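You operate a simulated robot arm through the tools that you are given. There is no shell and no other tool. Be economical: measure what you need, move in short steps, check, and stop when the job is done.

The job below is to be done with a simulated two-armed robot. You get a single attempt, and the scene is never put back.

JOB
Put the loose carriage from the long beige table top on the steel work table top. Then take the pump oil bottle on the long beige table top and put it away on the low shelf of the pump cart. Then open the grey drawer of the sample bench, put the copper tile on the long beige table top away in the inside of the grey drawer of the sample bench, then shut the drawer. Then take the salt jar from the long beige table top and leave it on the red tray. Then take the yellow block on the teal-legged table top and put it away on the top of the breadboard. Then fetch the move card and set it on the yellow drilled plate. Keep to this order. Set down upright: pump oil bottle, salt jar.

The check looks at the end state, three seconds after you hand in, the way a careful person would. Anything else that was tipped, shoved, dropped, spilled or broken makes it a failure.

ROBOT AND FRAMES
Two 7-joint arms with fingered hands on one trunk, on a base that drives. Base frame: it is fixed to the floor where the robot stands at the start and does not move with it; the origin is under the middle of the robot, x ahead of it, y to its left, z up; the surface under the hand at the start is at about z = 800. Lengths are in mm, angles in degrees, forces in N, time in s.
The left shoulder is at the start at [60, 126, 1155], the right one opposite. With the tool pointing down near the work surface each hand reaches from about 340 to 720 mm from the robot's upright axis, wherever it stands, measured 20 degrees to its own side. Places, roughly: copper tile (4x4x2 cm) [600, -100, 800]; grey drawer of the sample bench [500, 3400, 700]; inside of the grey drawer of the sample bench [500, 3400, 600]; loose carriage (9x17x6 cm) [500, 100, 800]; low shelf of the pump cart [-1800, 7100, 300]; move card [250, 1250, 750]; pump oil bottle [250, 0, 750]; red tray (13x10x3 cm) [400, -700, 800]; salt jar [750, -500, 750]; steel work table top [-1400, -1300, 800]; top of the breadboard [-1500, 4900, 800]; yellow block [750, -1250, 750]; yellow drilled plate (8x12x2 cm) [700, -1400, 700]. Payload 2.5 kg a hand.
The tool frame of a hand sits at the grasp point between the pads (the TCP): z along the fingers, y along the line on which they close. The tips reach 30 mm beyond it. The gripper opens to 104 mm. The gripper's body begins 35 mm behind the TCP. The gripper is a hand of 5 fingers: y runs from the thumb to the fingers, the wrist lies at [-15, -104, -178] in the tool frame, and closing takes about 1.5 s.
Orientation is that of the tool frame in the base frame, as a unit quaternion [x, y, z, w]. With the fingers straight down and the wrist toward the robot, the tool's x, y and z point along [0, 1, 0], [1, 0, 0] and [0, 0, -1] of the base frame.

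CONTROLS
- The arms move only by the tool arm_command. It takes "left_deltas", "right_deltas" or both (then of equal length, played together; a hand with none holds still); each is a list of rows, each a list of 6 numbers: the shift along the base's x, y, z in units of 25 mm (1.0 is 25 mm), then the turn, a rotation vector about the base's x, y, z in units of 6 degrees (1.0 is 6 degrees). In form: [[x, y, z, ax, ay, az], ...]. A call has 1 to 20 rows; each row shifts and turns the commanded pose from where the row before left it. "left_fingers" and "right_fingers" are, for a hand that has rows, the opening, from 0 (shut) to 1 (fully open), set as the call begins (left out, the last holds). A call with a number of a shift or a turn outside -1 to 1 is refused whole. A row lasts 0.2 s, in which the tool goes at most 50 mm and 8.6 degrees; a call with a longer step from one row to the next is refused whole, and so is a gripper value outside its range. A pose out of reach is approached as far as the arm can. The call stops where the force on the tool passes 40 N (or 10 N more than at its start, if that is more) or the arm is blocked; 0.2 s more then pass. Each finger travels about 153 mm/s and halts on what it meets, pressing with about 25 N; the grip force reading is that of the motor and also rises with nothing between the fingers. The clock runs only during rows and for 0.2 s after the last one: add rows that do not move to give the fingers time. It gives the time, the measured TCP pose, the force on the tool (base axes), the opening and the grip force at its end, in the units of the frame above (readings bear some noise), with the torque about the TCP (base axes, N m) and any sound that the robot's microphone picked up.
- Cameras (640 x 400 px; columns grow to the right, rows downward): "scene" is now at [115.3, -44.8, 1358.3]; the picture's right is [-0.52, -0.86, 0.00], its down [-0.55, 0.33, -0.77] and it looks along [0.66, -0.40, -0.64] (base axes); focal length 214 px, centre (320, 200). "left" rides on the left gripper at [-80, -78, -141] in its tool frame; the picture's right is [-0.78, -0.30, 0.56], its down [0.53, -0.78, 0.33] and it looks along [0.33, 0.56, 0.76] (tool axes); focal length 247 px, centre (320, 200). "right" rides on the right gripper at [80, -78, -141] in its tool frame; the picture's right is [-0.78, 0.30, -0.56], its down [-0.53, -0.78, 0.33] and it looks along [-0.33, 0.56, 0.76] (tool axes); focal length 247 px, centre (320, 200). There is no depth. A picture from a camera that has moved, and an enlarged one, comes with that camera's place and axes in the base frame and with its lens.
- snapshot(camera): a new picture of that camera. It takes no simulated time.
- raise_lower(by): slides the trunk up (or, below 0, down) by that many mm; the arms and the scene camera ride with it, the base frame stays. It gives what a move gives, with no picture.
- drive_base(legs): drives the robot by 1 to 6 legs, each [ahead, left, turn to the left] in mm, mm and degrees, along the robot's own axes; the way and the turn of a leg run together, so that a leg with both is an arc; at most 1500 mm and 180 degrees a leg. The arms and the cameras ride along, it lands a little off, and it stops where it bumps. It gives what a move gives.
- curl_fingers(index, middle, ring, little, thumb_bend, thumb_turn, hand): sets how far each is bent, from 0 (flat) to 1 (curled in); at 0.3 the hand is open as for a grip, at 0.7 the pads meet at the TCP. One left out holds its place. A second passes; each finger stops where it meets its share of the squeeze, and holds until it gets a number again. A gripper value or a shape takes the hand back. It gives what a move gives, with no picture; readings hold the bend of each and the force on index, middle, ring, little, thumb and palm. thumb_turn goes from beside the hand (0) to across from the fingers (1), as for a grip.
- grasp_type(shape, hand): the hand has 5 fingers and takes this shape, open, in about a second: jaw (thumb against the fingers, like two jaws); tri (thumb and two fingers); tip (a fingertip pinch); poke (one finger out to press); point (the index stretched); flat (the hand flat); cup (the hand cupped); fist (a fist). The gripper value then closes the fingers along that shape, each until it touches; the sizes above hold for jaw. It gives what a move gives, with no picture.
- aim_head(pan, tilt): turns the head with the scene camera to pan (to the left, within 86 degrees either way) and tilt (down, from -29 to 69), counted from straight ahead of the robot. It gives what a move gives.
- enlarge(camera, box): a new picture of the part [left, top, right, bottom] of that camera's present view, enlarged. It takes no simulated time.
- sign_off(): hands the job in; it is judged then, once.

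Work in short steps. Places have to be worked out from the pictures, the camera data and where the tool is seen: move nearer, look again, correct. Check each grasp and each placing, and mend what went wrong. You have 207 turns and 194 pictures in all, those below and enlarged ones among them. Open the grippers and draw the arms clear of the work before you hand the job in, unless the task says otherwise; then end with one line.

The tools are called after "Emit:" by a JSON object that holds its "op" and its "data". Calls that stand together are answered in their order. arm_command: Moves the arms, as the interface text tells. Its arguments: {"type":"object","properties":{"left_deltas":{"type":"array","items":{"type":"array","items":{"type":"number"}}},"left_fingers":{"type":"number"},"right_deltas":{"type":"array","items":{"type":"array","items":{"type":"number"}}},"right_fingers":{"type":"number"}},"required":[]} The other tools are called the same way: raise_lower (by) slides the trunk up or down; grasp_type (shape, hand) gives the hand a shape; curl_fingers (index, middle, ring, little, thumb_bend, thumb_turn, hand) moves the fingers one by one; drive_base (legs) drives the base; aim_head (pan, tilt) turns the head that bears the scene camera; snapshot (camera) takes a picture; enlarge (camera, box) takes an enlarged picture of a part of a camera's view; sign_off () hands the job in.

At the start:

```text
time: 0.0
left_position: [528.7, -53.3, 1220.1]
left_tool_rot: [0.708, 0.707, 0.001, 0.0]
left_ft_force: [0.1, -0.1, 0.1]
left_ft_torque: [-0.02, -0.01, -0.02]
left_finger_gap: 103.5
left_gripper_force: 0.0
left_shape: jaw
left_bend: [0.3, 0.3, 0.3, 0.3, 0.3, 0.98]
left_finger forces: [0.0, 0.0, 0.1, 0.1, 0.1, 0.0]
right_position: [319.2, -363.5, 980.3]
right_tool_rot: [0.66, 0.722, -0.089, -0.19]
right_ft_force: [-0.2, -0.2, -0.4]
right_ft_torque: [-0.01, -0.01, 0.0]
right_finger_gap: 104.0
right_gripper_force: 0.2
right_shape: jaw
right_bend: [0.3, 0.3, 0.3, 0.3, 0.3, 0.98]
right_finger forces: [0.0, 0.0, 0.0, 0.0, 0.0, 0.0]
trunk travel left (down, up): [-550.0, 390.0]
robot x, y, heading: [-2.0, 3.0, -0.0]
head pan, tilt: [-31.1, 39.8]
```

scene: 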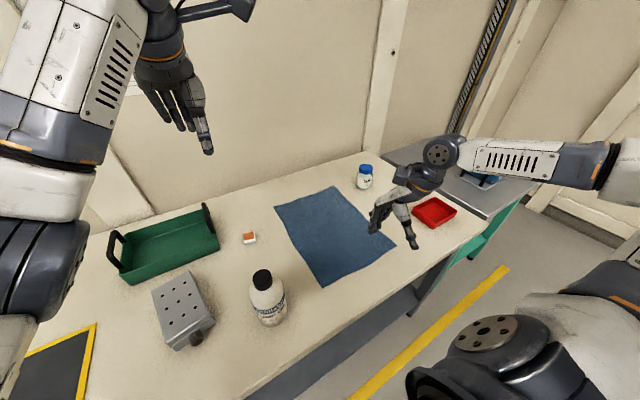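
right: 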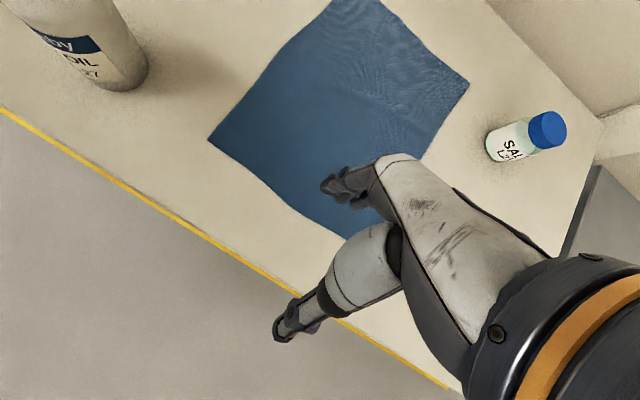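
left: 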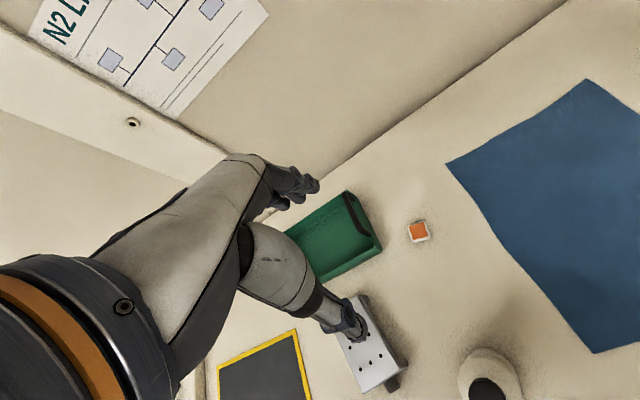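

I'll look closely at the carriage and the table first, before any motion.

Emit:
{"op": "enlarge", "data": {"camera": "scene", "box": [100, 180, 320, 360]}}

Emit:
{"op": "enlarge", "data": {"camera": "left", "box": [200, 180, 520, 400]}}

Emit:
{"op": "aim_head", "data": {"pan": 45, "tilt": 35}}

Emit:
{"op": "snapshot", "data": {"camera": "scene"}}

Emit:
{"op": "aim_head", "data": {"pan": -86, "tilt": 25}}

Emit:
{"op": "snapshot", "data": {"camera": "scene"}}

```text
2.22 times, centred on (210, 270) of scene
camera zoom: at [115.3, -44.8, 1358.3], right [-0.52, -0.86, 0.0], down [-0.55, 0.33, -0.77], along [0.66, -0.4, -0.64], focal length 477 px, centre (564, 44)
```

zoom: 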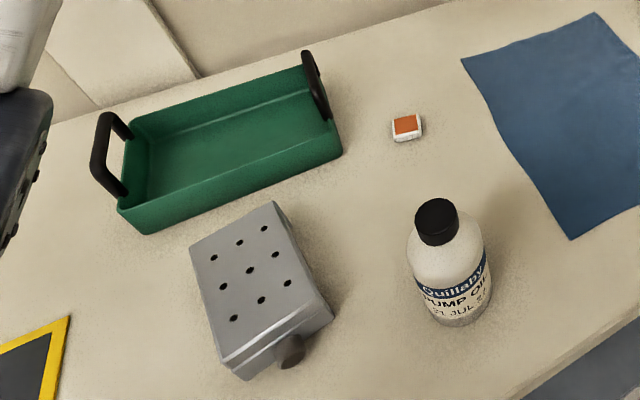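

```text
1.82 times, centred on (360, 290) of left
camera zoom: at [449.5, -133.0, 1362.2], right [-0.3, -0.78, -0.56], down [-0.78, 0.53, -0.33], along [0.56, 0.33, -0.76], focal length 449 px, centre (247, 36)
```

zoom: 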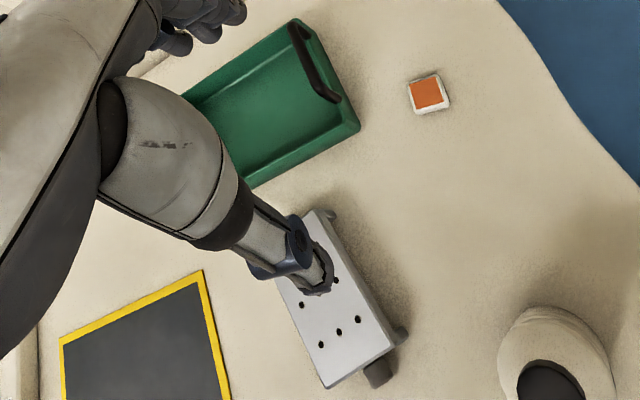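

```text
time: 1.5
left_position: [529.2, -52.5, 1220.5]
left_tool_rot: [0.707, 0.707, 0.0, 0.001]
left_ft_force: [-0.1, 0.0, -0.2]
left_ft_torque: [-0.01, 0.01, -0.03]
left_finger_gap: 103.4
left_gripper_force: 0.1
left_shape: jaw
left_bend: [0.3, 0.3, 0.3, 0.3, 0.3, 0.98]
left_finger forces: [0.1, 0.1, 0.0, 0.0, 0.0, 0.0]
right_position: [320.2, -361.8, 977.8]
right_tool_rot: [0.658, 0.723, -0.089, -0.192]
right_ft_force: [-0.7, -0.1, -1.0]
right_ft_torque: [-0.01, 0.01, 0.01]
right_finger_gap: 103.9
right_gripper_force: 0.1
right_shape: jaw
right_bend: [0.3, 0.3, 0.3, 0.3, 0.3, 0.98]
right_finger forces: [0.0, 0.0, 0.0, 0.0, 0.1, 0.0]
trunk travel left (down, up): [-550.0, 390.0]
robot x, y, heading: [1.6, 1.8, 0.2]
head pan, tilt: [45.0, 35.0]
```

```text
188 pictures are left
camera scene: at [104.7, 61.4, 1365.6], right [0.71, -0.71, 0.0], down [-0.41, -0.41, -0.82], along [0.58, 0.58, -0.57], focal length 214 px, centre (320, 200)
```

scene: 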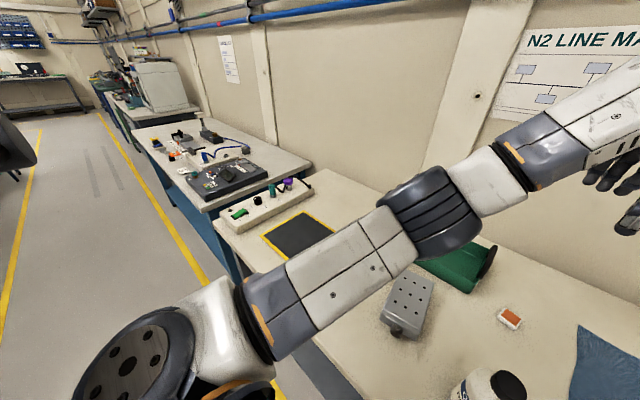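

```text
time: 3.6
left_position: [528.9, -54.5, 1220.7]
left_tool_rot: [0.707, 0.707, 0.0, 0.0]
left_ft_force: [0.7, 0.1, -0.1]
left_ft_torque: [0.02, -0.02, 0.01]
left_finger_gap: 103.8
left_gripper_force: 0.0
left_shape: jaw
left_bend: [0.3, 0.3, 0.3, 0.3, 0.3, 0.98]
left_finger forces: [0.0, 0.0, 0.0, 0.1, 0.0, 0.0]
right_position: [318.7, -363.8, 978.6]
right_tool_rot: [0.658, 0.723, -0.088, -0.192]
right_ft_force: [-0.4, 0.5, 0.4]
right_ft_torque: [0.0, -0.01, -0.01]
right_finger_gap: 103.9
right_gripper_force: 0.1
right_shape: jaw
right_bend: [0.3, 0.3, 0.3, 0.3, 0.3, 0.98]
right_finger forces: [0.0, 0.0, 0.0, 0.0, 0.0, 0.0]
trunk travel left (down, up): [-550.0, 390.0]
robot x, y, heading: [1.4, -2.1, 0.0]
head pan, tilt: [-85.9, 25.0]
```

```text
187 pictures are left
camera scene: at [49.0, -92.7, 1381.3], right [-1.0, -0.07, 0.0], down [-0.03, 0.42, -0.91], along [0.06, -0.9, -0.42], focal length 214 px, centre (320, 200)
```

scene: 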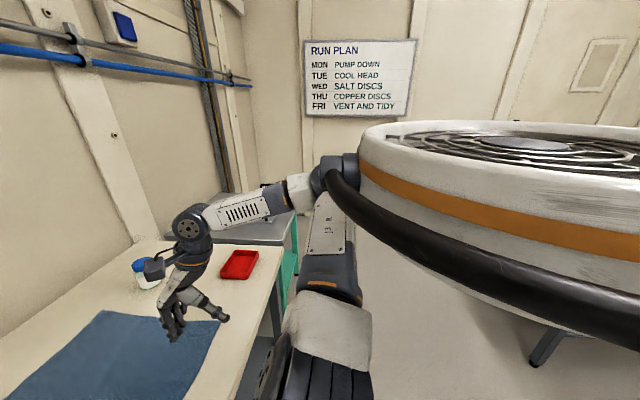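

The table top is near z=800, and the carriage top is near z=860 around [475,117], with its long axis about 8° off x. I'll bring the left hand above it, turned so the fingers close across its width, and look again.

Emit:
{"op": "arm_command", "data": {"left_deltas": [[-0.154, 0.486, -0.571, 0, 0, -0.976], [-0.154, 0.486, -0.571, 0, 0, -0.976], [-0.154, 0.486, -0.571, 0, 0, -0.976], [-0.154, 0.486, -0.571, 0, 0, -0.976], [-0.154, 0.486, -0.571, 0, 0, -0.976], [-0.154, 0.486, -0.571, 0, 0, -0.976], [-0.154, 0.486, -0.571, 0, 0, -0.976], [-0.154, 0.486, -0.571, 0, 0, -0.976], [-0.154, 0.486, -0.571, 0, 0, -0.976], [-0.154, 0.486, -0.571, 0, 0, -0.976], [-0.154, 0.486, -0.571, 0, 0, -0.976], [-0.154, 0.486, -0.571, 0, 0, -0.976], [-0.154, 0.486, -0.571, 0, 0, -0.976], [-0.154, 0.486, -0.571, 0, 0, -0.976]], "left_fingers": 1}}

Emit:
{"op": "aim_head", "data": {"pan": 10, "tilt": 55}}

Emit:
{"op": "snapshot", "data": {"camera": "left"}}

Emit:
{"op": "snapshot", "data": {"camera": "scene"}}

```text
time: 6.6
left_position: [473.5, 117.6, 1019.9]
left_tool_rot: [0.998, 0.069, -0.001, 0.0]
left_ft_force: [-0.1, -0.3, -0.3]
left_ft_torque: [-0.03, -0.01, 0.0]
left_finger_gap: 103.7
left_gripper_force: 0.0
left_shape: jaw
left_bend: [0.3, 0.3, 0.3, 0.3, 0.3, 0.98]
left_finger forces: [0.0, 0.1, 0.0, 0.0, 0.0, 0.0]
right_position: [320.8, -363.7, 978.0]
right_tool_rot: [0.659, 0.722, -0.087, -0.193]
right_ft_force: [0.3, 0.7, -0.1]
right_ft_torque: [0.0, -0.04, 0.0]
right_finger_gap: 103.7
right_gripper_force: 0.0
right_shape: jaw
right_bend: [0.3, 0.3, 0.3, 0.3, 0.3, 0.98]
right_finger forces: [0.0, 0.0, 0.0, 0.0, 0.0, 0.0]
trunk travel left (down, up): [-550.0, 390.0]
robot x, y, heading: [2.3, -0.9, -0.1]
head pan, tilt: [-85.9, 25.0]
```

```text
time: 8.3
left_position: [472.8, 117.2, 1019.8]
left_tool_rot: [0.998, 0.07, 0.0, 0.0]
left_ft_force: [1.2, 0.7, 0.4]
left_ft_torque: [0.03, 0.02, 0.0]
left_finger_gap: 103.9
left_gripper_force: 0.0
left_shape: jaw
left_bend: [0.3, 0.3, 0.3, 0.3, 0.3, 0.98]
left_finger forces: [0.0, 0.0, 0.1, 0.0, 0.1, 0.0]
right_position: [320.6, -363.1, 979.5]
right_tool_rot: [0.658, 0.722, -0.088, -0.192]
right_ft_force: [0.3, 0.2, -0.7]
right_ft_torque: [0.0, -0.03, 0.0]
right_finger_gap: 103.8
right_gripper_force: 0.1
right_shape: jaw
right_bend: [0.3, 0.3, 0.3, 0.3, 0.3, 0.98]
right_finger forces: [0.0, 0.1, 0.0, 0.0, 0.0, 0.0]
trunk travel left (down, up): [-550.0, 390.0]
robot x, y, heading: [0.0, -1.3, 0.1]
head pan, tilt: [10.0, 55.0]
```

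```text
186 pictures are left
camera left: at [381.9, 183.3, 1161.3], right [-0.81, 0.19, -0.56], down [0.42, 0.84, -0.33], along [0.41, -0.5, -0.76], focal length 247 px, centre (320, 200)
```

left: 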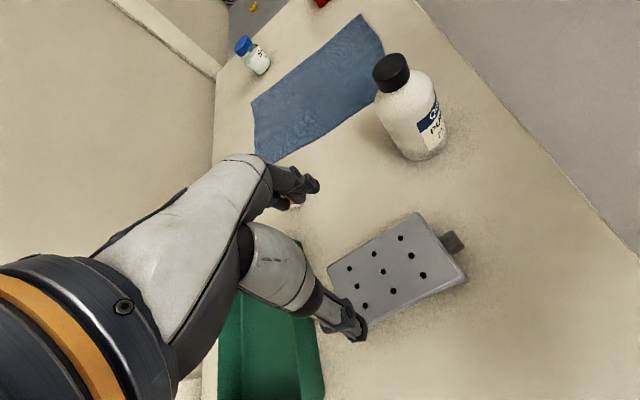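

```text
185 pictures are left
camera scene: at [113.4, 11.7, 1337.3], right [0.17, -0.98, 0.0], down [-0.81, -0.14, -0.57], along [0.57, 0.1, -0.82], focal length 214 px, centre (320, 200)
```

scene: 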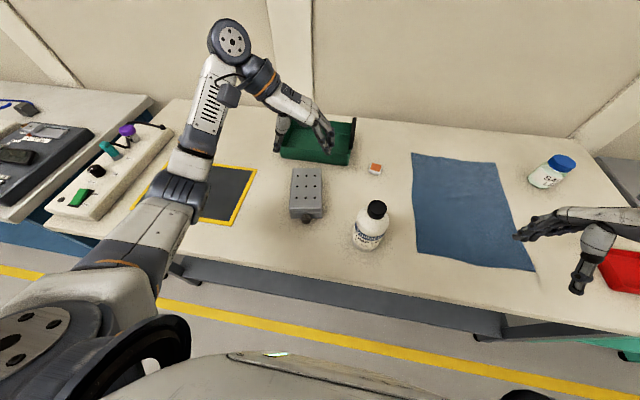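

The carriage centre comes out near [475,120] at about 10°. I'll enlarge the head view to refine its edges before descending.

Emit:
{"op": "enlarge", "data": {"camera": "scene", "box": [260, 140, 400, 228]}}

Emit:
{"op": "enlarge", "data": {"camera": "left", "box": [290, 190, 500, 322]}}

```text
4.55 times, centred on (330, 184) of scene
camera zoom: at [113.4, 11.7, 1337.3], right [0.17, -0.98, 0.0], down [-0.81, -0.14, -0.57], along [0.57, 0.1, -0.82], focal length 975 px, centre (274, 273)
```

zoom: 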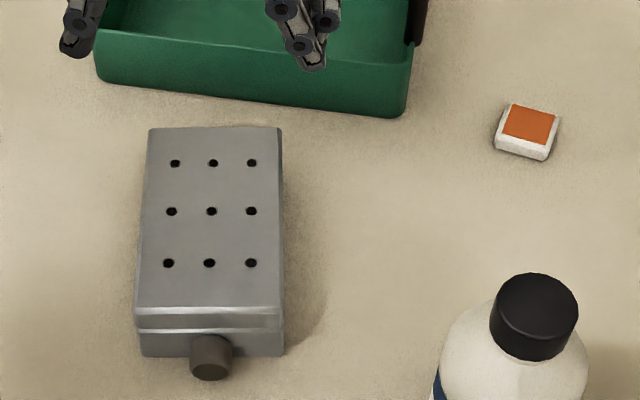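

```text
3.03 times, centred on (395, 256) of left
camera zoom: at [381.9, 183.3, 1161.3], right [-0.81, 0.19, -0.56], down [0.42, 0.84, -0.33], along [0.41, -0.5, -0.76], focal length 748 px, centre (93, 30)
```

zoom: 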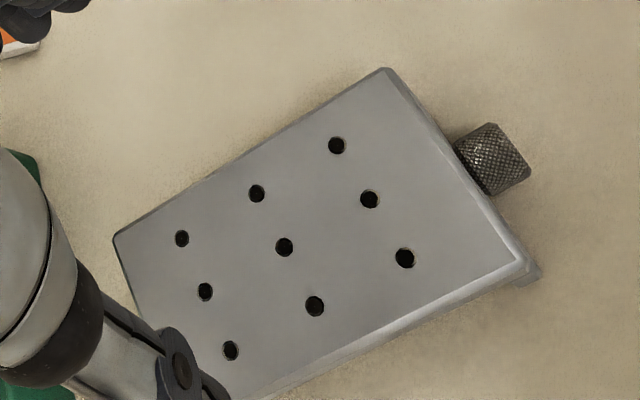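

Estimate: the centre is about [481,118] at about 10.4°. I'll correct the yaw and descend to just above the carriage, then check how fingers and edges line up.

Emit:
{"op": "arm_command", "data": {"left_deltas": [[0.08, 0.01, -1, 0, 0, 0.1], [0.08, 0.01, -1, 0, 0, 0.1], [0.08, 0.01, -1, 0, 0, 0.1], [0.08, 0.01, -1, 0, 0, 0.1]]}}

Emit:
{"op": "enlarge", "data": {"camera": "scene", "box": [230, 100, 400, 228]}}

Emit:
{"op": "snapshot", "data": {"camera": "left"}}

```text
time: 9.3
left_position: [481.7, 119.6, 919.2]
left_tool_rot: [0.996, 0.089, 0.0, -0.001]
left_ft_force: [-0.1, 0.7, 0.3]
left_ft_torque: [0.01, 0.0, -0.01]
left_finger_gap: 103.8
left_gripper_force: 0.1
left_shape: jaw
left_bend: [0.3, 0.3, 0.3, 0.3, 0.3, 0.98]
left_finger forces: [0.0, 0.0, 0.1, 0.1, 0.0, 0.0]
right_position: [319.3, -361.4, 978.7]
right_tool_rot: [0.659, 0.722, -0.088, -0.192]
right_ft_force: [-0.2, 1.0, -0.1]
right_ft_torque: [0.0, 0.0, 0.04]
right_finger_gap: 103.7
right_gripper_force: 0.2
right_shape: jaw
right_bend: [0.3, 0.3, 0.3, 0.3, 0.3, 0.98]
right_finger forces: [0.0, 0.1, 0.0, 0.0, 0.0, 0.0]
trunk travel left (down, up): [-550.0, 390.0]
robot x, y, heading: [-1.2, 0.6, 0.1]
head pan, tilt: [10.0, 55.0]
```

```text
3.12 times, centred on (315, 164) of scene
camera zoom: at [113.5, 11.8, 1337.3], right [0.17, -0.98, 0.0], down [-0.81, -0.14, -0.57], along [0.56, 0.1, -0.82], focal length 670 px, centre (336, 312)
```

zoom: 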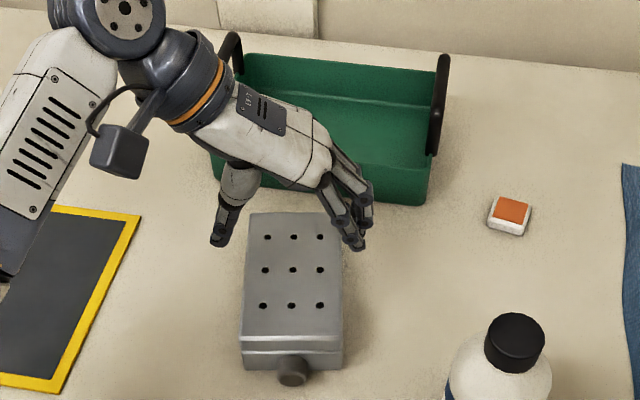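

```text
181 pictures are left
camera left: at [388.0, 181.7, 1060.4], right [-0.82, 0.15, -0.56], down [0.39, 0.86, -0.33], along [0.43, -0.49, -0.76], focal length 247 px, centre (320, 200)
```

left: 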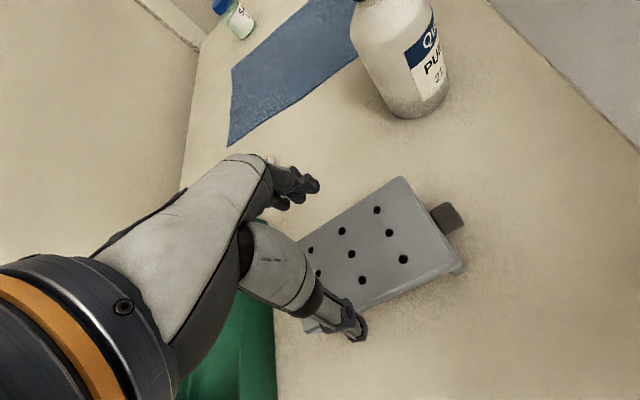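

Thumb and fingers straddle the carriage evenly within a few millimetres. I'll descend with short steps so the tips go down beside it, watching the force.

Emit:
{"op": "arm_command", "data": {"left_deltas": [[0, 0, -0.7, 0, 0, 0], [0, 0, -0.7, 0, 0, 0], [0, 0, -0.7, 0, 0, 0], [0, 0, -0.7, 0, 0, 0]]}}

Emit:
{"op": "enlarge", "data": {"camera": "scene", "box": [230, 100, 400, 228]}}

```text
time: 10.3
left_position: [481.6, 117.5, 852.7]
left_tool_rot: [0.996, 0.09, 0.002, 0.002]
left_ft_force: [-0.4, -0.2, 6.6]
left_ft_torque: [-0.03, 0.03, 0.04]
left_finger_gap: 103.9
left_gripper_force: 0.1
left_shape: jaw
left_bend: [0.29, 0.3, 0.3, 0.3, 0.28, 0.97]
left_finger forces: [3.2, 0.0, 0.1, 0.1, 2.6, 0.1]
right_position: [319.9, -363.4, 979.9]
right_tool_rot: [0.658, 0.723, -0.088, -0.192]
right_ft_force: [-0.3, -0.4, -0.4]
right_ft_torque: [-0.01, 0.0, -0.02]
right_finger_gap: 103.4
right_gripper_force: 0.1
right_shape: jaw
right_bend: [0.3, 0.3, 0.3, 0.3, 0.3, 0.98]
right_finger forces: [0.0, 0.0, 0.0, 0.0, 0.0, 0.0]
trunk travel left (down, up): [-550.0, 390.0]
robot x, y, heading: [-0.9, -2.6, -0.2]
head pan, tilt: [10.0, 55.0]
```

```text
3.12 times, centred on (315, 164) of scene
camera zoom: at [112.7, 11.6, 1337.6], right [0.17, -0.98, 0.0], down [-0.81, -0.14, -0.57], along [0.57, 0.1, -0.82], focal length 670 px, centre (336, 312)
```

zoom: 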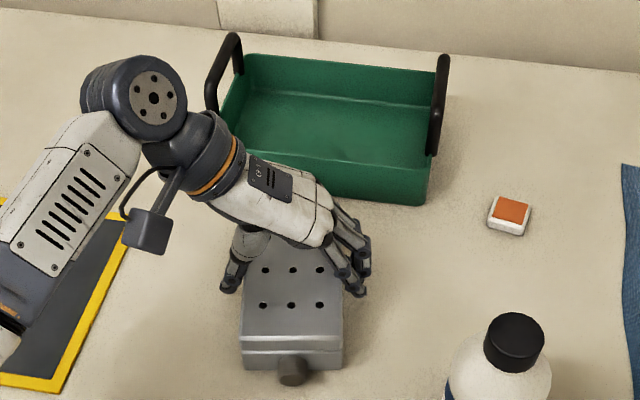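

The fingers straddle the carriage, with light contact at both index and thumb. Closing now.

Emit:
{"op": "arm_command", "data": {"left_deltas": [[0, 0, 0, 0, 0, 0], [0, 0, 0, 0, 0, 0], [0, 0, 0, 0, 0, 0], [0, 0, 0, 0, 0, 0], [0, 0, 0, 0, 0, 0], [0, 0, 0, 0, 0, 0], [0, 0, 0, 0, 0, 0], [0, 0, 0, 0, 0, 0]], "left_fingers": 0}}

```text
time: 12.1
left_position: [480.7, 117.3, 852.4]
left_tool_rot: [0.996, 0.091, 0.001, 0.0]
left_ft_force: [3.2, -1.9, 8.2]
left_ft_torque: [0.0, -0.09, -0.06]
left_finger_gap: 82.2
left_gripper_force: 25.5
left_shape: jaw
left_bend: [0.26, 0.35, 0.31, 0.32, 0.45, 0.98]
left_finger forces: [20.9, 9.3, 3.4, 2.1, 34.8, 0.0]
right_position: [319.1, -364.2, 978.2]
right_tool_rot: [0.658, 0.722, -0.089, -0.192]
right_ft_force: [-0.4, 0.2, -0.1]
right_ft_torque: [-0.02, 0.02, 0.02]
right_finger_gap: 103.9
right_gripper_force: 0.1
right_shape: jaw
right_bend: [0.3, 0.3, 0.3, 0.3, 0.3, 0.98]
right_finger forces: [0.1, 0.0, 0.0, 0.1, 0.0, 0.0]
trunk travel left (down, up): [-550.0, 390.0]
robot x, y, heading: [-3.7, -2.1, -0.1]
head pan, tilt: [10.0, 55.0]
```

It's gripped firmly (82 mm gap, forces on all fingers). Lift 120 mm and look.

Emit:
{"op": "arm_command", "data": {"left_deltas": [[0, 0, 0.3, 0, 0, 0], [0, 0, 0.6, 0, 0, 0], [0, 0, 0.8, 0, 0, 0], [0, 0, 0.8, 0, 0, 0], [0, 0, 0.8, 0, 0, 0], [0, 0, 0.8, 0, 0, 0], [0, 0, 0.7, 0, 0, 0]]}}

Emit:
{"op": "snapshot", "data": {"camera": "scene"}}

```text
time: 13.7
left_position: [481.1, 118.0, 969.7]
left_tool_rot: [0.996, 0.091, 0.0, 0.0]
left_ft_force: [0.6, 0.0, -6.8]
left_ft_torque: [0.02, -0.03, 0.0]
left_finger_gap: 82.2
left_gripper_force: 25.4
left_shape: jaw
left_bend: [0.26, 0.35, 0.32, 0.32, 0.45, 0.98]
left_finger forces: [19.6, 11.2, 3.0, 1.5, 34.4, 0.0]
right_position: [319.7, -362.6, 977.8]
right_tool_rot: [0.658, 0.723, -0.088, -0.192]
right_ft_force: [-0.4, -0.1, 0.1]
right_ft_torque: [-0.02, -0.02, -0.03]
right_finger_gap: 103.6
right_gripper_force: 0.0
right_shape: jaw
right_bend: [0.3, 0.3, 0.3, 0.3, 0.3, 0.98]
right_finger forces: [0.0, 0.1, 0.0, 0.0, 0.0, 0.1]
trunk travel left (down, up): [-550.0, 390.0]
robot x, y, heading: [-0.9, -1.0, -0.1]
head pan, tilt: [10.0, 55.0]
```

```text
179 pictures are left
camera scene: at [113.8, 11.8, 1337.2], right [0.17, -0.98, 0.0], down [-0.81, -0.14, -0.57], along [0.56, 0.1, -0.82], focal length 214 px, centre (320, 200)
```

scene: 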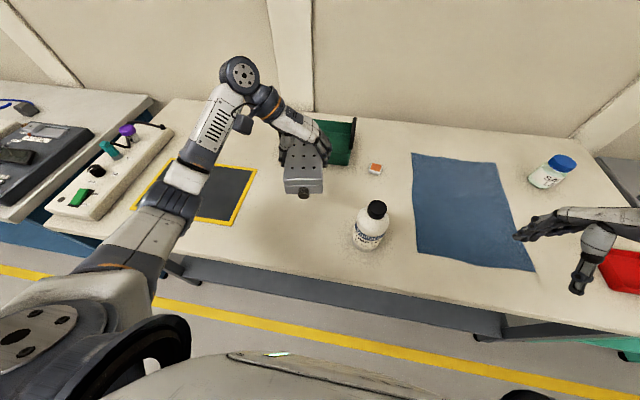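

The carriage is held level. I'll raise it a further 100 mm, then back the robot away from the table and look around.

Emit:
{"op": "arm_command", "data": {"left_deltas": [[0, 0, 1, 0, 0, 0], [0, 0, 1, 0, 0, 0], [0, 0, 1, 0, 0, 0], [0, 0, 1, 0, 0, 0]]}}

Emit:
{"op": "drive_base", "data": {"legs": [[-450, 0, 0]]}}

Emit:
{"op": "aim_head", "data": {"pan": -80, "tilt": 25}}

Emit:
{"op": "snapshot", "data": {"camera": "scene"}}

Emit:
{"op": "aim_head", "data": {"pan": 80, "tilt": 25}}

Emit:
{"op": "snapshot", "data": {"camera": "scene"}}

```text
time: 14.7
left_position: [480.1, 116.3, 1071.5]
left_tool_rot: [0.996, 0.09, -0.001, 0.001]
left_ft_force: [-0.1, -1.1, -5.3]
left_ft_torque: [-0.02, 0.0, 0.02]
left_finger_gap: 82.3
left_gripper_force: 25.0
left_shape: jaw
left_bend: [0.26, 0.35, 0.32, 0.32, 0.45, 0.98]
left_finger forces: [19.5, 11.3, 3.0, 1.6, 34.3, 0.0]
right_position: [320.9, -363.1, 977.6]
right_tool_rot: [0.659, 0.722, -0.088, -0.192]
right_ft_force: [-0.6, 0.7, 0.2]
right_ft_torque: [0.0, 0.0, 0.0]
right_finger_gap: 103.9
right_gripper_force: 0.0
right_shape: jaw
right_bend: [0.3, 0.3, 0.3, 0.3, 0.3, 0.98]
right_finger forces: [0.1, 0.1, 0.1, 0.0, 0.0, 0.1]
trunk travel left (down, up): [-550.0, 390.0]
robot x, y, heading: [-0.3, -0.5, -0.1]
head pan, tilt: [10.0, 55.0]
```

```text
time: 17.5
left_position: [25.8, 118.5, 1071.0]
left_tool_rot: [0.995, 0.096, 0.0, -0.001]
left_ft_force: [0.2, 0.4, -6.1]
left_ft_torque: [-0.03, -0.02, 0.02]
left_finger_gap: 82.2
left_gripper_force: 25.8
left_shape: jaw
left_bend: [0.26, 0.35, 0.32, 0.32, 0.45, 0.98]
left_finger forces: [19.6, 11.4, 2.9, 1.5, 34.3, 0.0]
right_position: [-130.5, -362.0, 978.1]
right_tool_rot: [0.655, 0.726, -0.089, -0.191]
right_ft_force: [0.2, -0.6, 0.4]
right_ft_torque: [0.0, 0.0, -0.02]
right_finger_gap: 103.9
right_gripper_force: 0.0
right_shape: jaw
right_bend: [0.3, 0.3, 0.3, 0.3, 0.3, 0.98]
right_finger forces: [0.1, 0.0, 0.0, 0.0, 0.0, 0.1]
trunk travel left (down, up): [-550.0, 390.0]
robot x, y, heading: [-450.7, -1.2, 0.6]
head pan, tilt: [10.0, 55.0]
```

```text
time: 19.1
left_position: [26.5, 119.8, 1070.1]
left_tool_rot: [0.995, 0.095, 0.0, 0.001]
left_ft_force: [0.0, 0.4, -5.9]
left_ft_torque: [0.02, -0.01, -0.01]
left_finger_gap: 82.1
left_gripper_force: 25.0
left_shape: jaw
left_bend: [0.26, 0.35, 0.32, 0.32, 0.45, 0.98]
left_finger forces: [19.5, 11.3, 2.9, 1.5, 34.3, 0.1]
right_position: [-129.3, -362.0, 978.0]
right_tool_rot: [0.655, 0.726, -0.088, -0.192]
right_ft_force: [-0.3, -0.4, -0.2]
right_ft_torque: [0.01, -0.02, 0.01]
right_finger_gap: 103.9
right_gripper_force: 0.0
right_shape: jaw
right_bend: [0.3, 0.3, 0.3, 0.3, 0.3, 0.98]
right_finger forces: [0.1, 0.0, 0.1, 0.0, 0.0, 0.0]
trunk travel left (down, up): [-550.0, 390.0]
robot x, y, heading: [-451.7, -4.1, 0.7]
head pan, tilt: [-80.0, 25.0]
```

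```text
178 pictures are left
camera scene: at [-393.2, -93.1, 1381.3], right [-0.98, -0.18, 0.0], down [-0.08, 0.42, -0.91], along [0.17, -0.89, -0.42], focal length 214 px, centre (320, 200)
```

scene: 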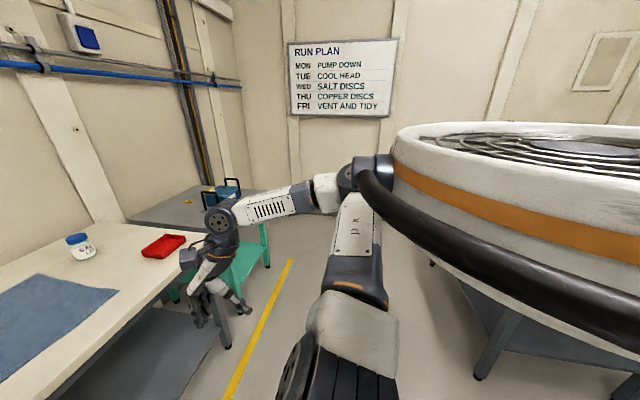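

```text
time: 21.6
left_position: [25.8, 120.4, 1069.5]
left_tool_rot: [0.995, 0.096, -0.002, 0.0]
left_ft_force: [0.0, -0.1, -6.4]
left_ft_torque: [0.0, -0.01, 0.01]
left_finger_gap: 82.0
left_gripper_force: 25.4
left_shape: jaw
left_bend: [0.26, 0.35, 0.32, 0.32, 0.45, 0.98]
left_finger forces: [19.5, 11.4, 2.9, 1.5, 34.2, 0.0]
right_position: [-129.3, -361.6, 978.8]
right_tool_rot: [0.655, 0.725, -0.089, -0.193]
right_ft_force: [0.0, -0.9, 0.6]
right_ft_torque: [-0.02, 0.02, -0.01]
right_finger_gap: 103.8
right_gripper_force: 0.0
right_shape: jaw
right_bend: [0.3, 0.3, 0.3, 0.3, 0.3, 0.98]
right_finger forces: [0.0, 0.1, 0.1, 0.1, 0.0, 0.1]
trunk travel left (down, up): [-550.0, 390.0]
robot x, y, heading: [-456.7, -2.6, 0.8]
head pan, tilt: [80.0, 25.0]
```

```text
177 pictures are left
camera scene: at [-395.0, 88.3, 1381.3], right [0.99, -0.16, 0.0], down [-0.07, -0.42, -0.91], along [0.15, 0.89, -0.42], focal length 214 px, centre (320, 200)
```

scene: 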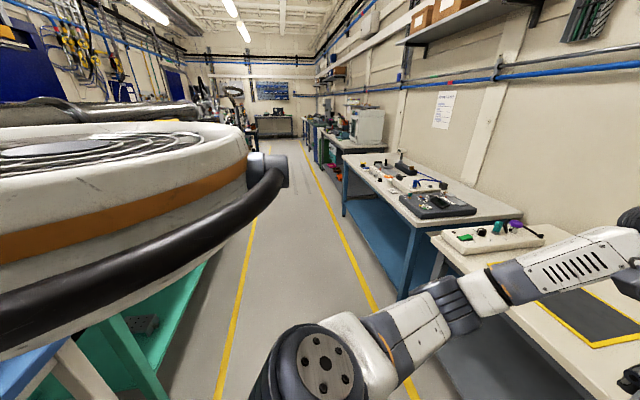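

The aisle is clear on both sides. I'll turn right 90° in place and look toward the steel table.

Emit:
{"op": "drive_base", "data": {"legs": [[0, 0, -90]]}}

Emit:
{"op": "aim_head", "data": {"pan": -45, "tilt": 30}}

Emit:
{"op": "snapshot", "data": {"camera": "scene"}}

```text
time: 25.8
left_position: [-337.1, -483.1, 1069.5]
left_tool_rot: [0.768, -0.64, -0.001, -0.001]
left_ft_force: [0.4, 0.8, -5.9]
left_ft_torque: [0.03, -0.01, -0.03]
left_finger_gap: 82.3
left_gripper_force: 24.8
left_shape: jaw
left_bend: [0.26, 0.35, 0.32, 0.32, 0.45, 0.98]
left_finger forces: [19.6, 11.9, 2.9, 1.5, 34.0, 0.1]
right_position: [-816.3, -322.2, 977.7]
right_tool_rot: [0.976, 0.044, 0.075, -0.198]
right_ft_force: [0.1, 0.2, 0.9]
right_ft_torque: [0.02, -0.02, 0.01]
right_finger_gap: 103.8
right_gripper_force: 0.1
right_shape: jaw
right_bend: [0.3, 0.3, 0.3, 0.3, 0.3, 0.98]
right_finger forces: [0.0, 0.0, 0.0, 0.0, 0.1, 0.0]
trunk travel left (down, up): [-550.0, 390.0]
robot x, y, heading: [-453.8, -3.2, -89.9]
head pan, tilt: [80.0, 25.0]
```

```text
time: 27.9
left_position: [-337.4, -483.0, 1068.9]
left_tool_rot: [0.767, -0.641, -0.001, -0.001]
left_ft_force: [0.0, -0.1, -5.8]
left_ft_torque: [0.0, 0.02, -0.01]
left_finger_gap: 82.4
left_gripper_force: 25.0
left_shape: jaw
left_bend: [0.26, 0.35, 0.32, 0.32, 0.45, 0.98]
left_finger forces: [19.7, 11.9, 2.9, 1.5, 34.1, 0.1]
right_position: [-815.7, -321.0, 978.2]
right_tool_rot: [0.976, 0.045, 0.075, -0.197]
right_ft_force: [0.7, -0.5, -0.4]
right_ft_torque: [0.02, 0.01, 0.02]
right_finger_gap: 103.8
right_gripper_force: 0.1
right_shape: jaw
right_bend: [0.3, 0.3, 0.3, 0.3, 0.3, 0.98]
right_finger forces: [0.0, 0.0, 0.0, 0.0, 0.0, 0.1]
trunk travel left (down, up): [-550.0, 390.0]
robot x, y, heading: [-454.4, 0.0, -90.1]
head pan, tilt: [-45.0, 30.0]
```

```text
176 pictures are left
camera scene: at [-514.7, -107.5, 1373.3], right [-0.71, 0.71, 0.0], down [0.35, 0.35, -0.87], along [-0.61, -0.61, -0.5], focal length 214 px, centre (320, 200)
```

scene: 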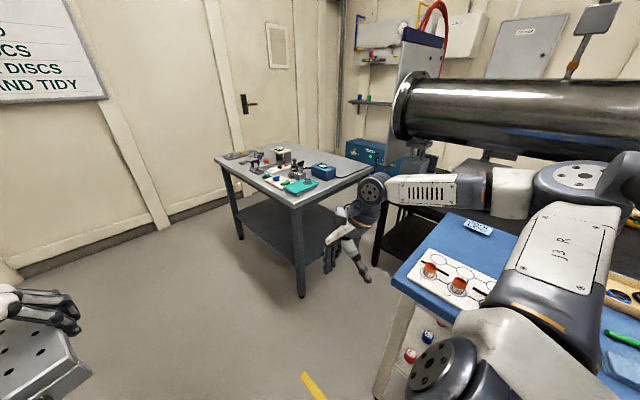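

The steel table's front edge is at about x=-1090, from y≈-850 to -1890. I'll enlarge to find a free spot on it.

Emit:
{"op": "enlarge", "data": {"camera": "scene", "box": [200, 130, 390, 250]}}

```text
3.33 times, centred on (295, 190) of scene
camera zoom: at [-514.7, -107.5, 1373.3], right [-0.71, 0.71, 0.0], down [0.35, 0.35, -0.87], along [-0.61, -0.61, -0.5], focal length 715 px, centre (403, 233)
```

zoom: 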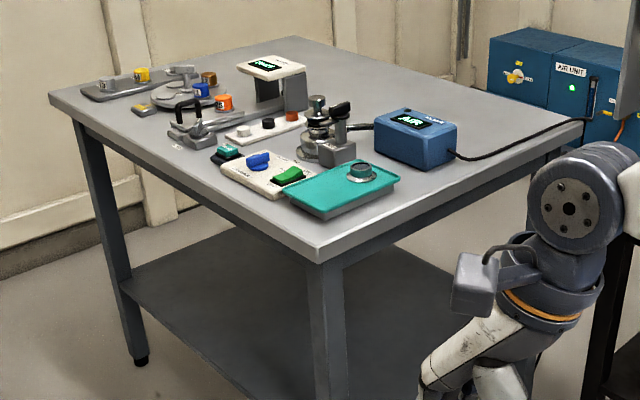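

The table is crowded; I need a nearer view. Driving down the aisle and turning to face it.

Emit:
{"op": "drive_base", "data": {"legs": [[1400, 0, 0], [0, 0, -90]]}}

Emit:
{"op": "aim_head", "data": {"pan": 0, "tilt": 40}}

Emit:
{"op": "snapshot", "data": {"camera": "scene"}}

```text
time: 38.9
left_position: [-922.7, -1540.4, 1070.0]
left_tool_rot: [-0.082, 0.997, -0.001, 0.001]
left_ft_force: [-0.5, -0.7, -6.1]
left_ft_torque: [-0.02, 0.02, -0.01]
left_finger_gap: 82.2
left_gripper_force: 25.0
left_shape: jaw
left_bend: [0.26, 0.36, 0.32, 0.32, 0.45, 0.98]
left_finger forces: [19.6, 12.2, 3.0, 1.5, 33.8, 0.0]
right_position: [-753.0, -1063.5, 978.2]
right_tool_rot: [0.718, -0.664, 0.193, -0.086]
right_ft_force: [0.2, 0.3, 0.1]
right_ft_torque: [0.03, 0.04, -0.03]
right_finger_gap: 103.6
right_gripper_force: 0.0
right_shape: jaw
right_bend: [0.3, 0.3, 0.3, 0.3, 0.3, 0.98]
right_finger forces: [0.0, 0.0, 0.0, 0.0, 0.0, 0.0]
trunk travel left (down, up): [-550.0, 390.0]
robot x, y, heading: [-438.5, -1433.6, 179.1]
head pan, tilt: [-45.0, 30.0]
```

```text
time: 40.0
left_position: [-921.7, -1541.5, 1069.9]
left_tool_rot: [-0.082, 0.997, -0.001, 0.001]
left_ft_force: [-0.7, -0.9, -6.6]
left_ft_torque: [-0.02, 0.01, -0.01]
left_finger_gap: 82.2
left_gripper_force: 25.1
left_shape: jaw
left_bend: [0.26, 0.36, 0.32, 0.32, 0.45, 0.98]
left_finger forces: [19.6, 12.3, 2.8, 1.5, 33.8, 0.1]
right_position: [-753.7, -1064.0, 976.8]
right_tool_rot: [0.718, -0.664, 0.193, -0.086]
right_ft_force: [-0.1, 0.1, 0.8]
right_ft_torque: [0.0, 0.01, 0.04]
right_finger_gap: 103.7
right_gripper_force: 0.1
right_shape: jaw
right_bend: [0.3, 0.3, 0.3, 0.3, 0.3, 0.98]
right_finger forces: [0.1, 0.0, 0.0, 0.1, 0.1, 0.0]
trunk travel left (down, up): [-550.0, 390.0]
robot x, y, heading: [-439.2, -1432.6, 179.0]
head pan, tilt: [0.0, 40.0]
```

```text
174 pictures are left
camera scene: at [-562.7, -1429.9, 1357.9], right [0.02, 1.0, 0.0], down [0.64, -0.01, -0.77], along [-0.77, 0.01, -0.64], focal length 214 px, centre (320, 200)
```

scene: 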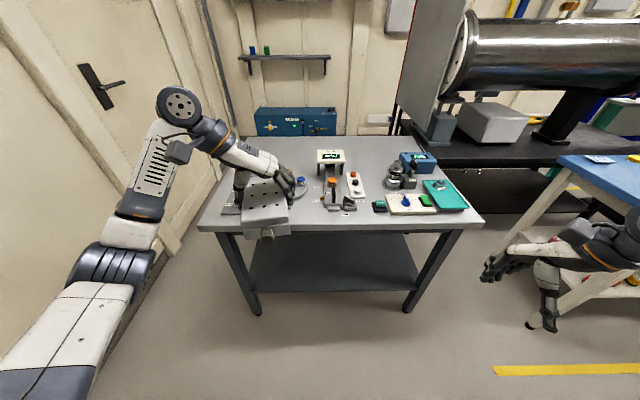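

I'll zoom in on the table top.

Emit:
{"op": "enlarge", "data": {"camera": "scene", "box": [190, 130, 490, 245]}}

Emit:
{"op": "snapshot", "data": {"camera": "left"}}

```text
2.13 times, centred on (340, 188) of scene
camera zoom: at [-562.7, -1429.9, 1357.9], right [0.02, 1.0, 0.0], down [0.64, -0.01, -0.77], along [-0.77, 0.01, -0.64], focal length 458 px, centre (277, 227)
```

zoom: 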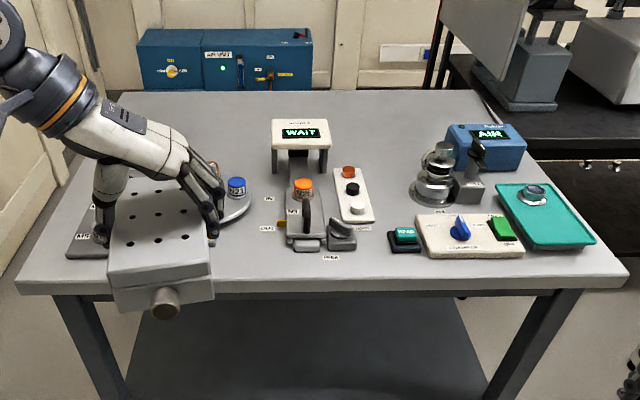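

```text
172 pictures are left
camera left: at [-832.3, -1603.3, 1211.2], right [0.81, -0.17, -0.56], down [-0.4, -0.85, -0.33], along [-0.42, 0.49, -0.76], focal length 247 px, centre (320, 200)
```

left: 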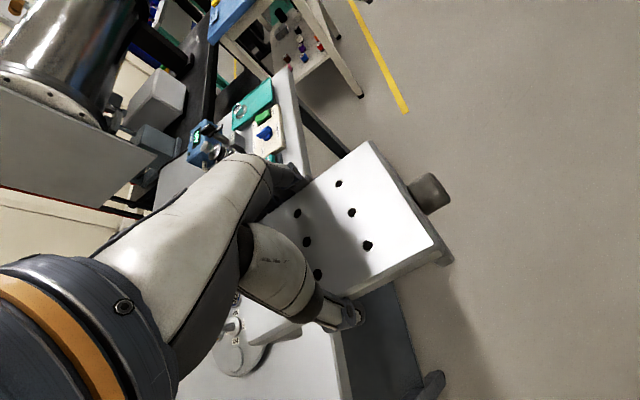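

A clear region lies right of the WAIT stand near the back, about [-1530,-1180]. I'll tuck the right arm up, strafe right and drive up to the table.

Emit:
{"op": "arm_command", "data": {"right_deltas": [[0.5, -1, 1, 0, 0, 0], [0.5, -1, 1, 0, 0, 0], [0, -1, 1, 0, 0, 0], [0, -1, 1, 0, 0, 0], [0, 0, 1, 0, 0, 0]]}}

Emit:
{"op": "drive_base", "data": {"legs": [[0, -460, 1], [200, 0, 0]]}}

Emit:
{"op": "snapshot", "data": {"camera": "scene"}}

```text
time: 41.2
left_position: [-922.5, -1540.0, 1069.1]
left_tool_rot: [-0.082, 0.997, -0.001, 0.001]
left_ft_force: [0.0, 1.0, -5.9]
left_ft_torque: [0.04, -0.02, 0.02]
left_finger_gap: 82.1
left_gripper_force: 24.8
left_shape: jaw
left_bend: [0.26, 0.36, 0.32, 0.32, 0.45, 0.98]
left_finger forces: [19.6, 12.2, 3.0, 1.5, 33.8, 0.1]
right_position: [-728.4, -1164.6, 1103.1]
right_tool_rot: [0.716, -0.665, 0.194, -0.087]
right_ft_force: [-0.5, 0.3, 0.3]
right_ft_torque: [0.01, 0.0, -0.02]
right_finger_gap: 104.1
right_gripper_force: 0.1
right_shape: jaw
right_bend: [0.3, 0.3, 0.3, 0.3, 0.3, 0.97]
right_finger forces: [0.1, 0.0, 0.0, 0.0, 0.0, 0.0]
trunk travel left (down, up): [-550.0, 390.0]
robot x, y, heading: [-442.5, -1429.3, 178.9]
head pan, tilt: [0.0, 40.0]
```

```text
time: 45.1
left_position: [-1111.4, -1088.9, 1069.9]
left_tool_rot: [-0.092, 0.996, 0.0, 0.001]
left_ft_force: [-0.9, -0.1, -6.0]
left_ft_torque: [-0.01, -0.03, 0.04]
left_finger_gap: 82.4
left_gripper_force: 25.6
left_shape: jaw
left_bend: [0.26, 0.36, 0.32, 0.32, 0.45, 0.97]
left_finger forces: [19.5, 12.4, 2.9, 1.6, 33.8, 0.0]
right_position: [-926.6, -710.2, 1102.6]
right_tool_rot: [0.723, -0.657, 0.193, -0.088]
right_ft_force: [0.6, 0.1, -0.5]
right_ft_torque: [0.0, -0.02, 0.03]
right_finger_gap: 103.8
right_gripper_force: 0.1
right_shape: jaw
right_bend: [0.3, 0.3, 0.3, 0.3, 0.3, 0.97]
right_finger forces: [0.0, 0.1, 0.0, 0.0, 0.0, 0.1]
trunk travel left (down, up): [-550.0, 390.0]
robot x, y, heading: [-631.1, -972.9, -179.8]
head pan, tilt: [0.0, 40.0]
```

```text
171 pictures are left
camera scene: at [-755.7, -972.7, 1357.8], right [0.0, 1.0, 0.0], down [0.64, 0.0, -0.77], along [-0.77, 0.0, -0.64], focal length 214 px, centre (320, 200)
```

scene: 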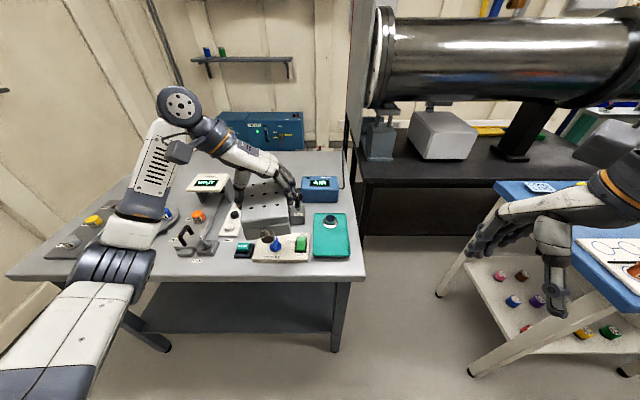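

Clear so far; the blue-top table is 700 mm to my right. Driving 205 mm more ahead and rechecking.

Emit:
{"op": "drive_base", "data": {"legs": [[205, 0, 0]]}}

Emit:
{"op": "snapshot", "data": {"camera": "scene"}}

Emit:
{"op": "snapshot", "data": {"camera": "left"}}

```text
time: 46.8
left_position: [-1317.2, -1089.9, 1069.3]
left_tool_rot: [-0.091, 0.996, -0.001, 0.001]
left_ft_force: [-0.3, -0.1, -6.5]
left_ft_torque: [0.01, -0.02, -0.03]
left_finger_gap: 82.2
left_gripper_force: 25.0
left_shape: jaw
left_bend: [0.26, 0.36, 0.32, 0.32, 0.45, 0.97]
left_finger forces: [19.6, 12.4, 2.9, 1.6, 33.8, 0.0]
right_position: [-1131.0, -710.4, 1102.5]
right_tool_rot: [0.723, -0.657, 0.193, -0.088]
right_ft_force: [0.1, -0.1, -0.8]
right_ft_torque: [-0.03, -0.01, -0.01]
right_finger_gap: 103.9
right_gripper_force: 0.1
right_shape: jaw
right_bend: [0.3, 0.3, 0.3, 0.3, 0.3, 0.97]
right_finger forces: [0.0, 0.0, 0.1, 0.0, 0.0, 0.0]
trunk travel left (down, up): [-550.0, 390.0]
robot x, y, heading: [-834.1, -973.7, -179.7]
head pan, tilt: [0.0, 40.0]
```

```text
170 pictures are left
camera scene: at [-959.9, -972.9, 1357.8], right [0.0, 1.0, 0.0], down [0.64, 0.0, -0.77], along [-0.77, 0.0, -0.64], focal length 214 px, centre (320, 200)
```

scene: 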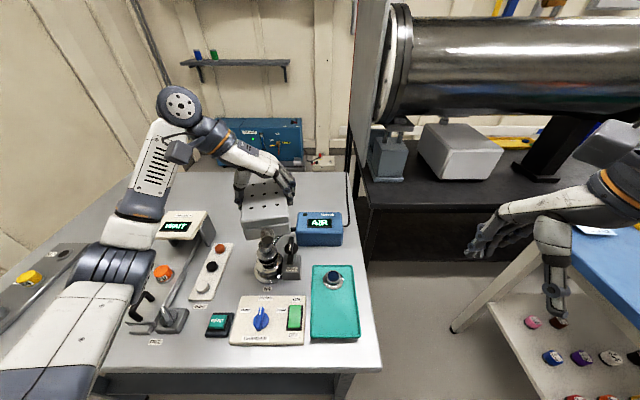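

```text
169 pictures are left
camera left: at [-1226.2, -1150.8, 1211.0], right [0.82, -0.15, -0.55], down [-0.38, -0.86, -0.33], along [-0.43, 0.49, -0.76], focal length 247 px, centre (320, 200)
```

left: 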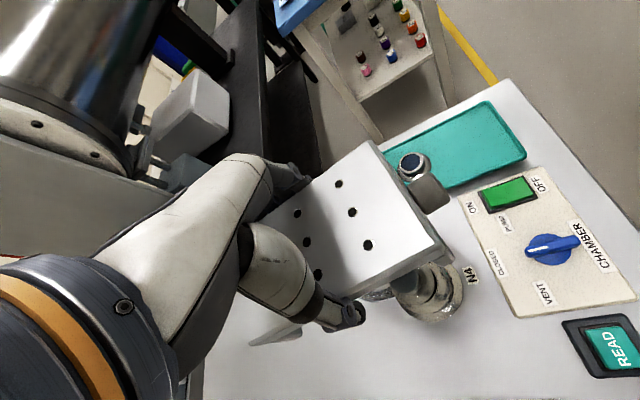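

The free zone is x<-1420, y from -1040 to -1280. I'll move the carriage above [-1520,-1180] at z≈1000 and check.

Emit:
{"op": "arm_command", "data": {"left_deltas": [[-0.9, -0.4, 0, 0, 0, 0], [-0.9, -0.4, 0, 0, 0, 0], [-0.9, -0.4, 0, 0, 0, 0], [-0.9, -0.4, 0, 0, 0, 0], [-0.9, -0.4, 0, 0, 0, 0], [-0.9, -0.4, 0, 0, 0, 0], [-0.9, -0.4, 0, 0, 0, 0], [-0.9, -0.4, -0.9, 0, 0, 0], [-0.9, -0.4, -0.9, 0, 0, 0], [0, 0, -0.9, 0, 0, 0]]}}

Emit:
{"op": "snapshot", "data": {"camera": "scene"}}

Emit:
{"op": "snapshot", "data": {"camera": "left"}}

```text
time: 49.0
left_position: [-1418.2, -1144.4, 1025.0]
left_tool_rot: [-0.092, 0.996, -0.001, 0.001]
left_ft_force: [-0.4, -0.9, -5.4]
left_ft_torque: [-0.04, 0.02, -0.02]
left_finger_gap: 82.4
left_gripper_force: 25.2
left_shape: jaw
left_bend: [0.26, 0.36, 0.32, 0.32, 0.45, 0.97]
left_finger forces: [19.3, 12.5, 2.9, 1.6, 33.6, 0.0]
left hand out of reach, approached as far as the arm can: row 5, 6, 7, 8, 9
right_position: [-1130.6, -710.0, 1102.4]
right_tool_rot: [0.723, -0.658, 0.193, -0.087]
right_ft_force: [0.2, -1.1, -0.2]
right_ft_torque: [-0.02, -0.01, -0.01]
right_finger_gap: 104.0
right_gripper_force: 0.1
right_shape: jaw
right_bend: [0.3, 0.3, 0.3, 0.3, 0.3, 0.97]
right_finger forces: [0.0, 0.0, 0.0, 0.0, 0.0, 0.0]
trunk travel left (down, up): [-550.0, 390.0]
robot x, y, heading: [-841.8, -968.4, -179.8]
head pan, tilt: [0.0, 40.0]
```

```text
168 pictures are left
camera scene: at [-959.7, -973.2, 1357.9], right [0.0, 1.0, 0.0], down [0.64, 0.0, -0.77], along [-0.77, 0.0, -0.64], focal length 214 px, centre (320, 200)
```

scene: 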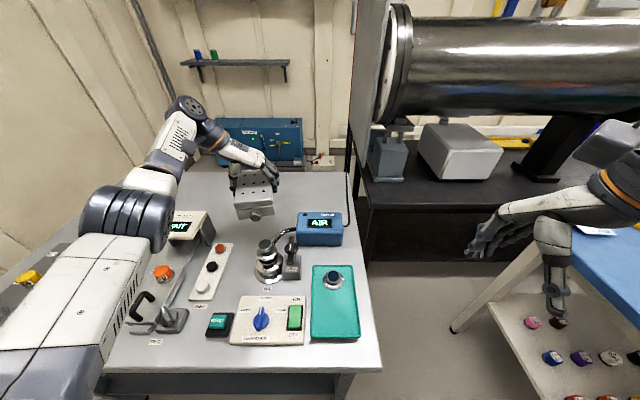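

```text
167 pictures are left
camera left: at [-1327.4, -1205.9, 1167.6], right [0.82, -0.15, -0.55], down [-0.38, -0.86, -0.33], along [-0.43, 0.48, -0.76], focal length 247 px, centre (320, 200)
```

left: 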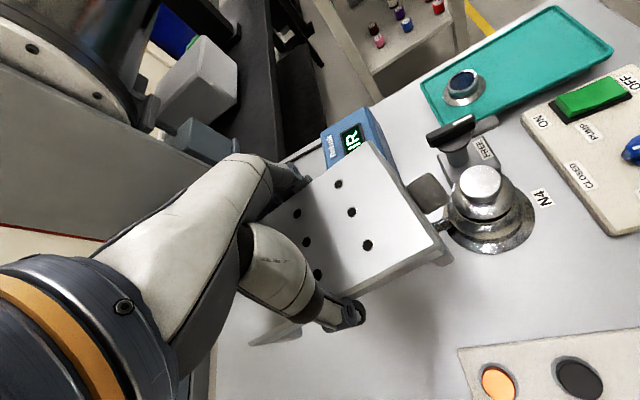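

The arm is short of reach with the wrist to the side. Turning the hand 80° so the wrist trails toward me extends it; the carriage's long side will then lie along y, which still fits in the free zone.

Emit:
{"op": "arm_command", "data": {"left_deltas": [[0.6, 0, 0.8, 0, 0, 0.5], [0.6, 0, 0.8, 0, 0, 0.75], [0, 0, 0, 0, 0, 1], [0, 0, 0, 0, 0, 1], [0, 0, 0, 0, 0, 1], [0, 0, 0, 0, 0, 1], [0, 0, 0, 0, 0, 1], [0, 0, 0, 0, 0, 1], [0, 0, 0, 0, 0, 1], [0, 0, 0, 0, 0, 1], [0, 0, 0, 0, 0, 1], [0, 0, 0, 0, 0, 1], [0, 0, 0, 0, 0, 1], [0, 0, 0, 0, 0, 1], [0, 0, 0, 0, 0, 0]]}}

Emit:
{"op": "snapshot", "data": {"camera": "scene"}}

Emit:
{"op": "snapshot", "data": {"camera": "left"}}

```text
time: 52.2
left_position: [-1387.3, -1144.0, 1066.7]
left_tool_rot: [-0.707, 0.707, 0.0, 0.002]
left_ft_force: [0.3, 0.9, -5.4]
left_ft_torque: [-0.01, -0.03, 0.0]
left_finger_gap: 82.4
left_gripper_force: 25.2
left_shape: jaw
left_bend: [0.26, 0.36, 0.32, 0.32, 0.46, 0.97]
left_finger forces: [19.1, 12.4, 2.8, 1.6, 33.4, 0.0]
right_position: [-1131.0, -710.6, 1103.4]
right_tool_rot: [0.723, -0.658, 0.193, -0.087]
right_ft_force: [-0.4, -0.3, -0.5]
right_ft_torque: [-0.02, 0.01, 0.0]
right_finger_gap: 104.0
right_gripper_force: 0.1
right_shape: jaw
right_bend: [0.3, 0.3, 0.3, 0.3, 0.3, 0.97]
right_finger forces: [0.0, 0.0, 0.0, 0.0, 0.0, 0.0]
trunk travel left (down, up): [-550.0, 390.0]
robot x, y, heading: [-835.9, -967.2, -179.9]
head pan, tilt: [0.0, 40.0]
```

```text
166 pictures are left
camera scene: at [-959.3, -973.0, 1357.9], right [0.0, 1.0, 0.0], down [0.64, 0.0, -0.77], along [-0.77, 0.0, -0.64], focal length 214 px, centre (320, 200)
```

scene: 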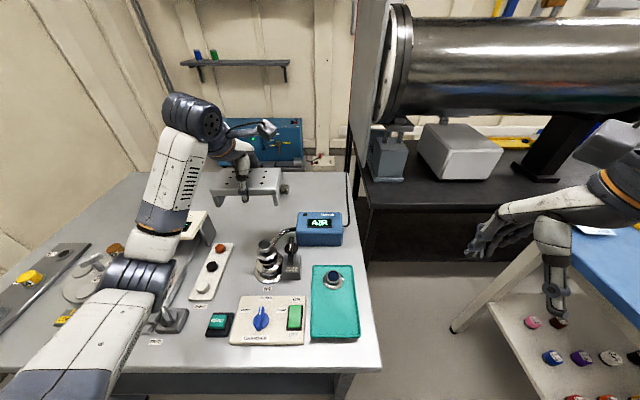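

```text
165 pictures are left
camera left: at [-1311.3, -1063.2, 1207.9], right [0.3, 0.78, -0.56], down [0.78, -0.53, -0.33], along [-0.55, -0.33, -0.76], focal length 247 px, centre (320, 200)
```

left: 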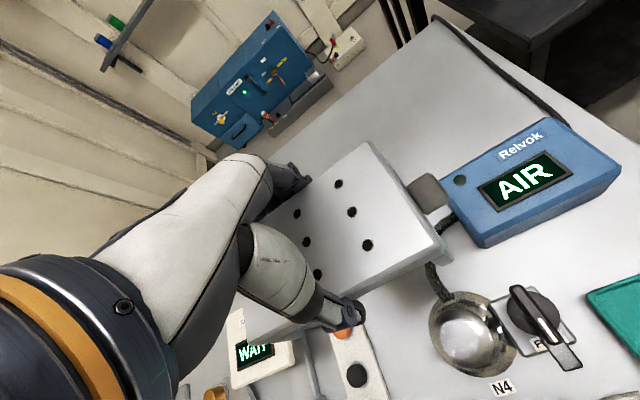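

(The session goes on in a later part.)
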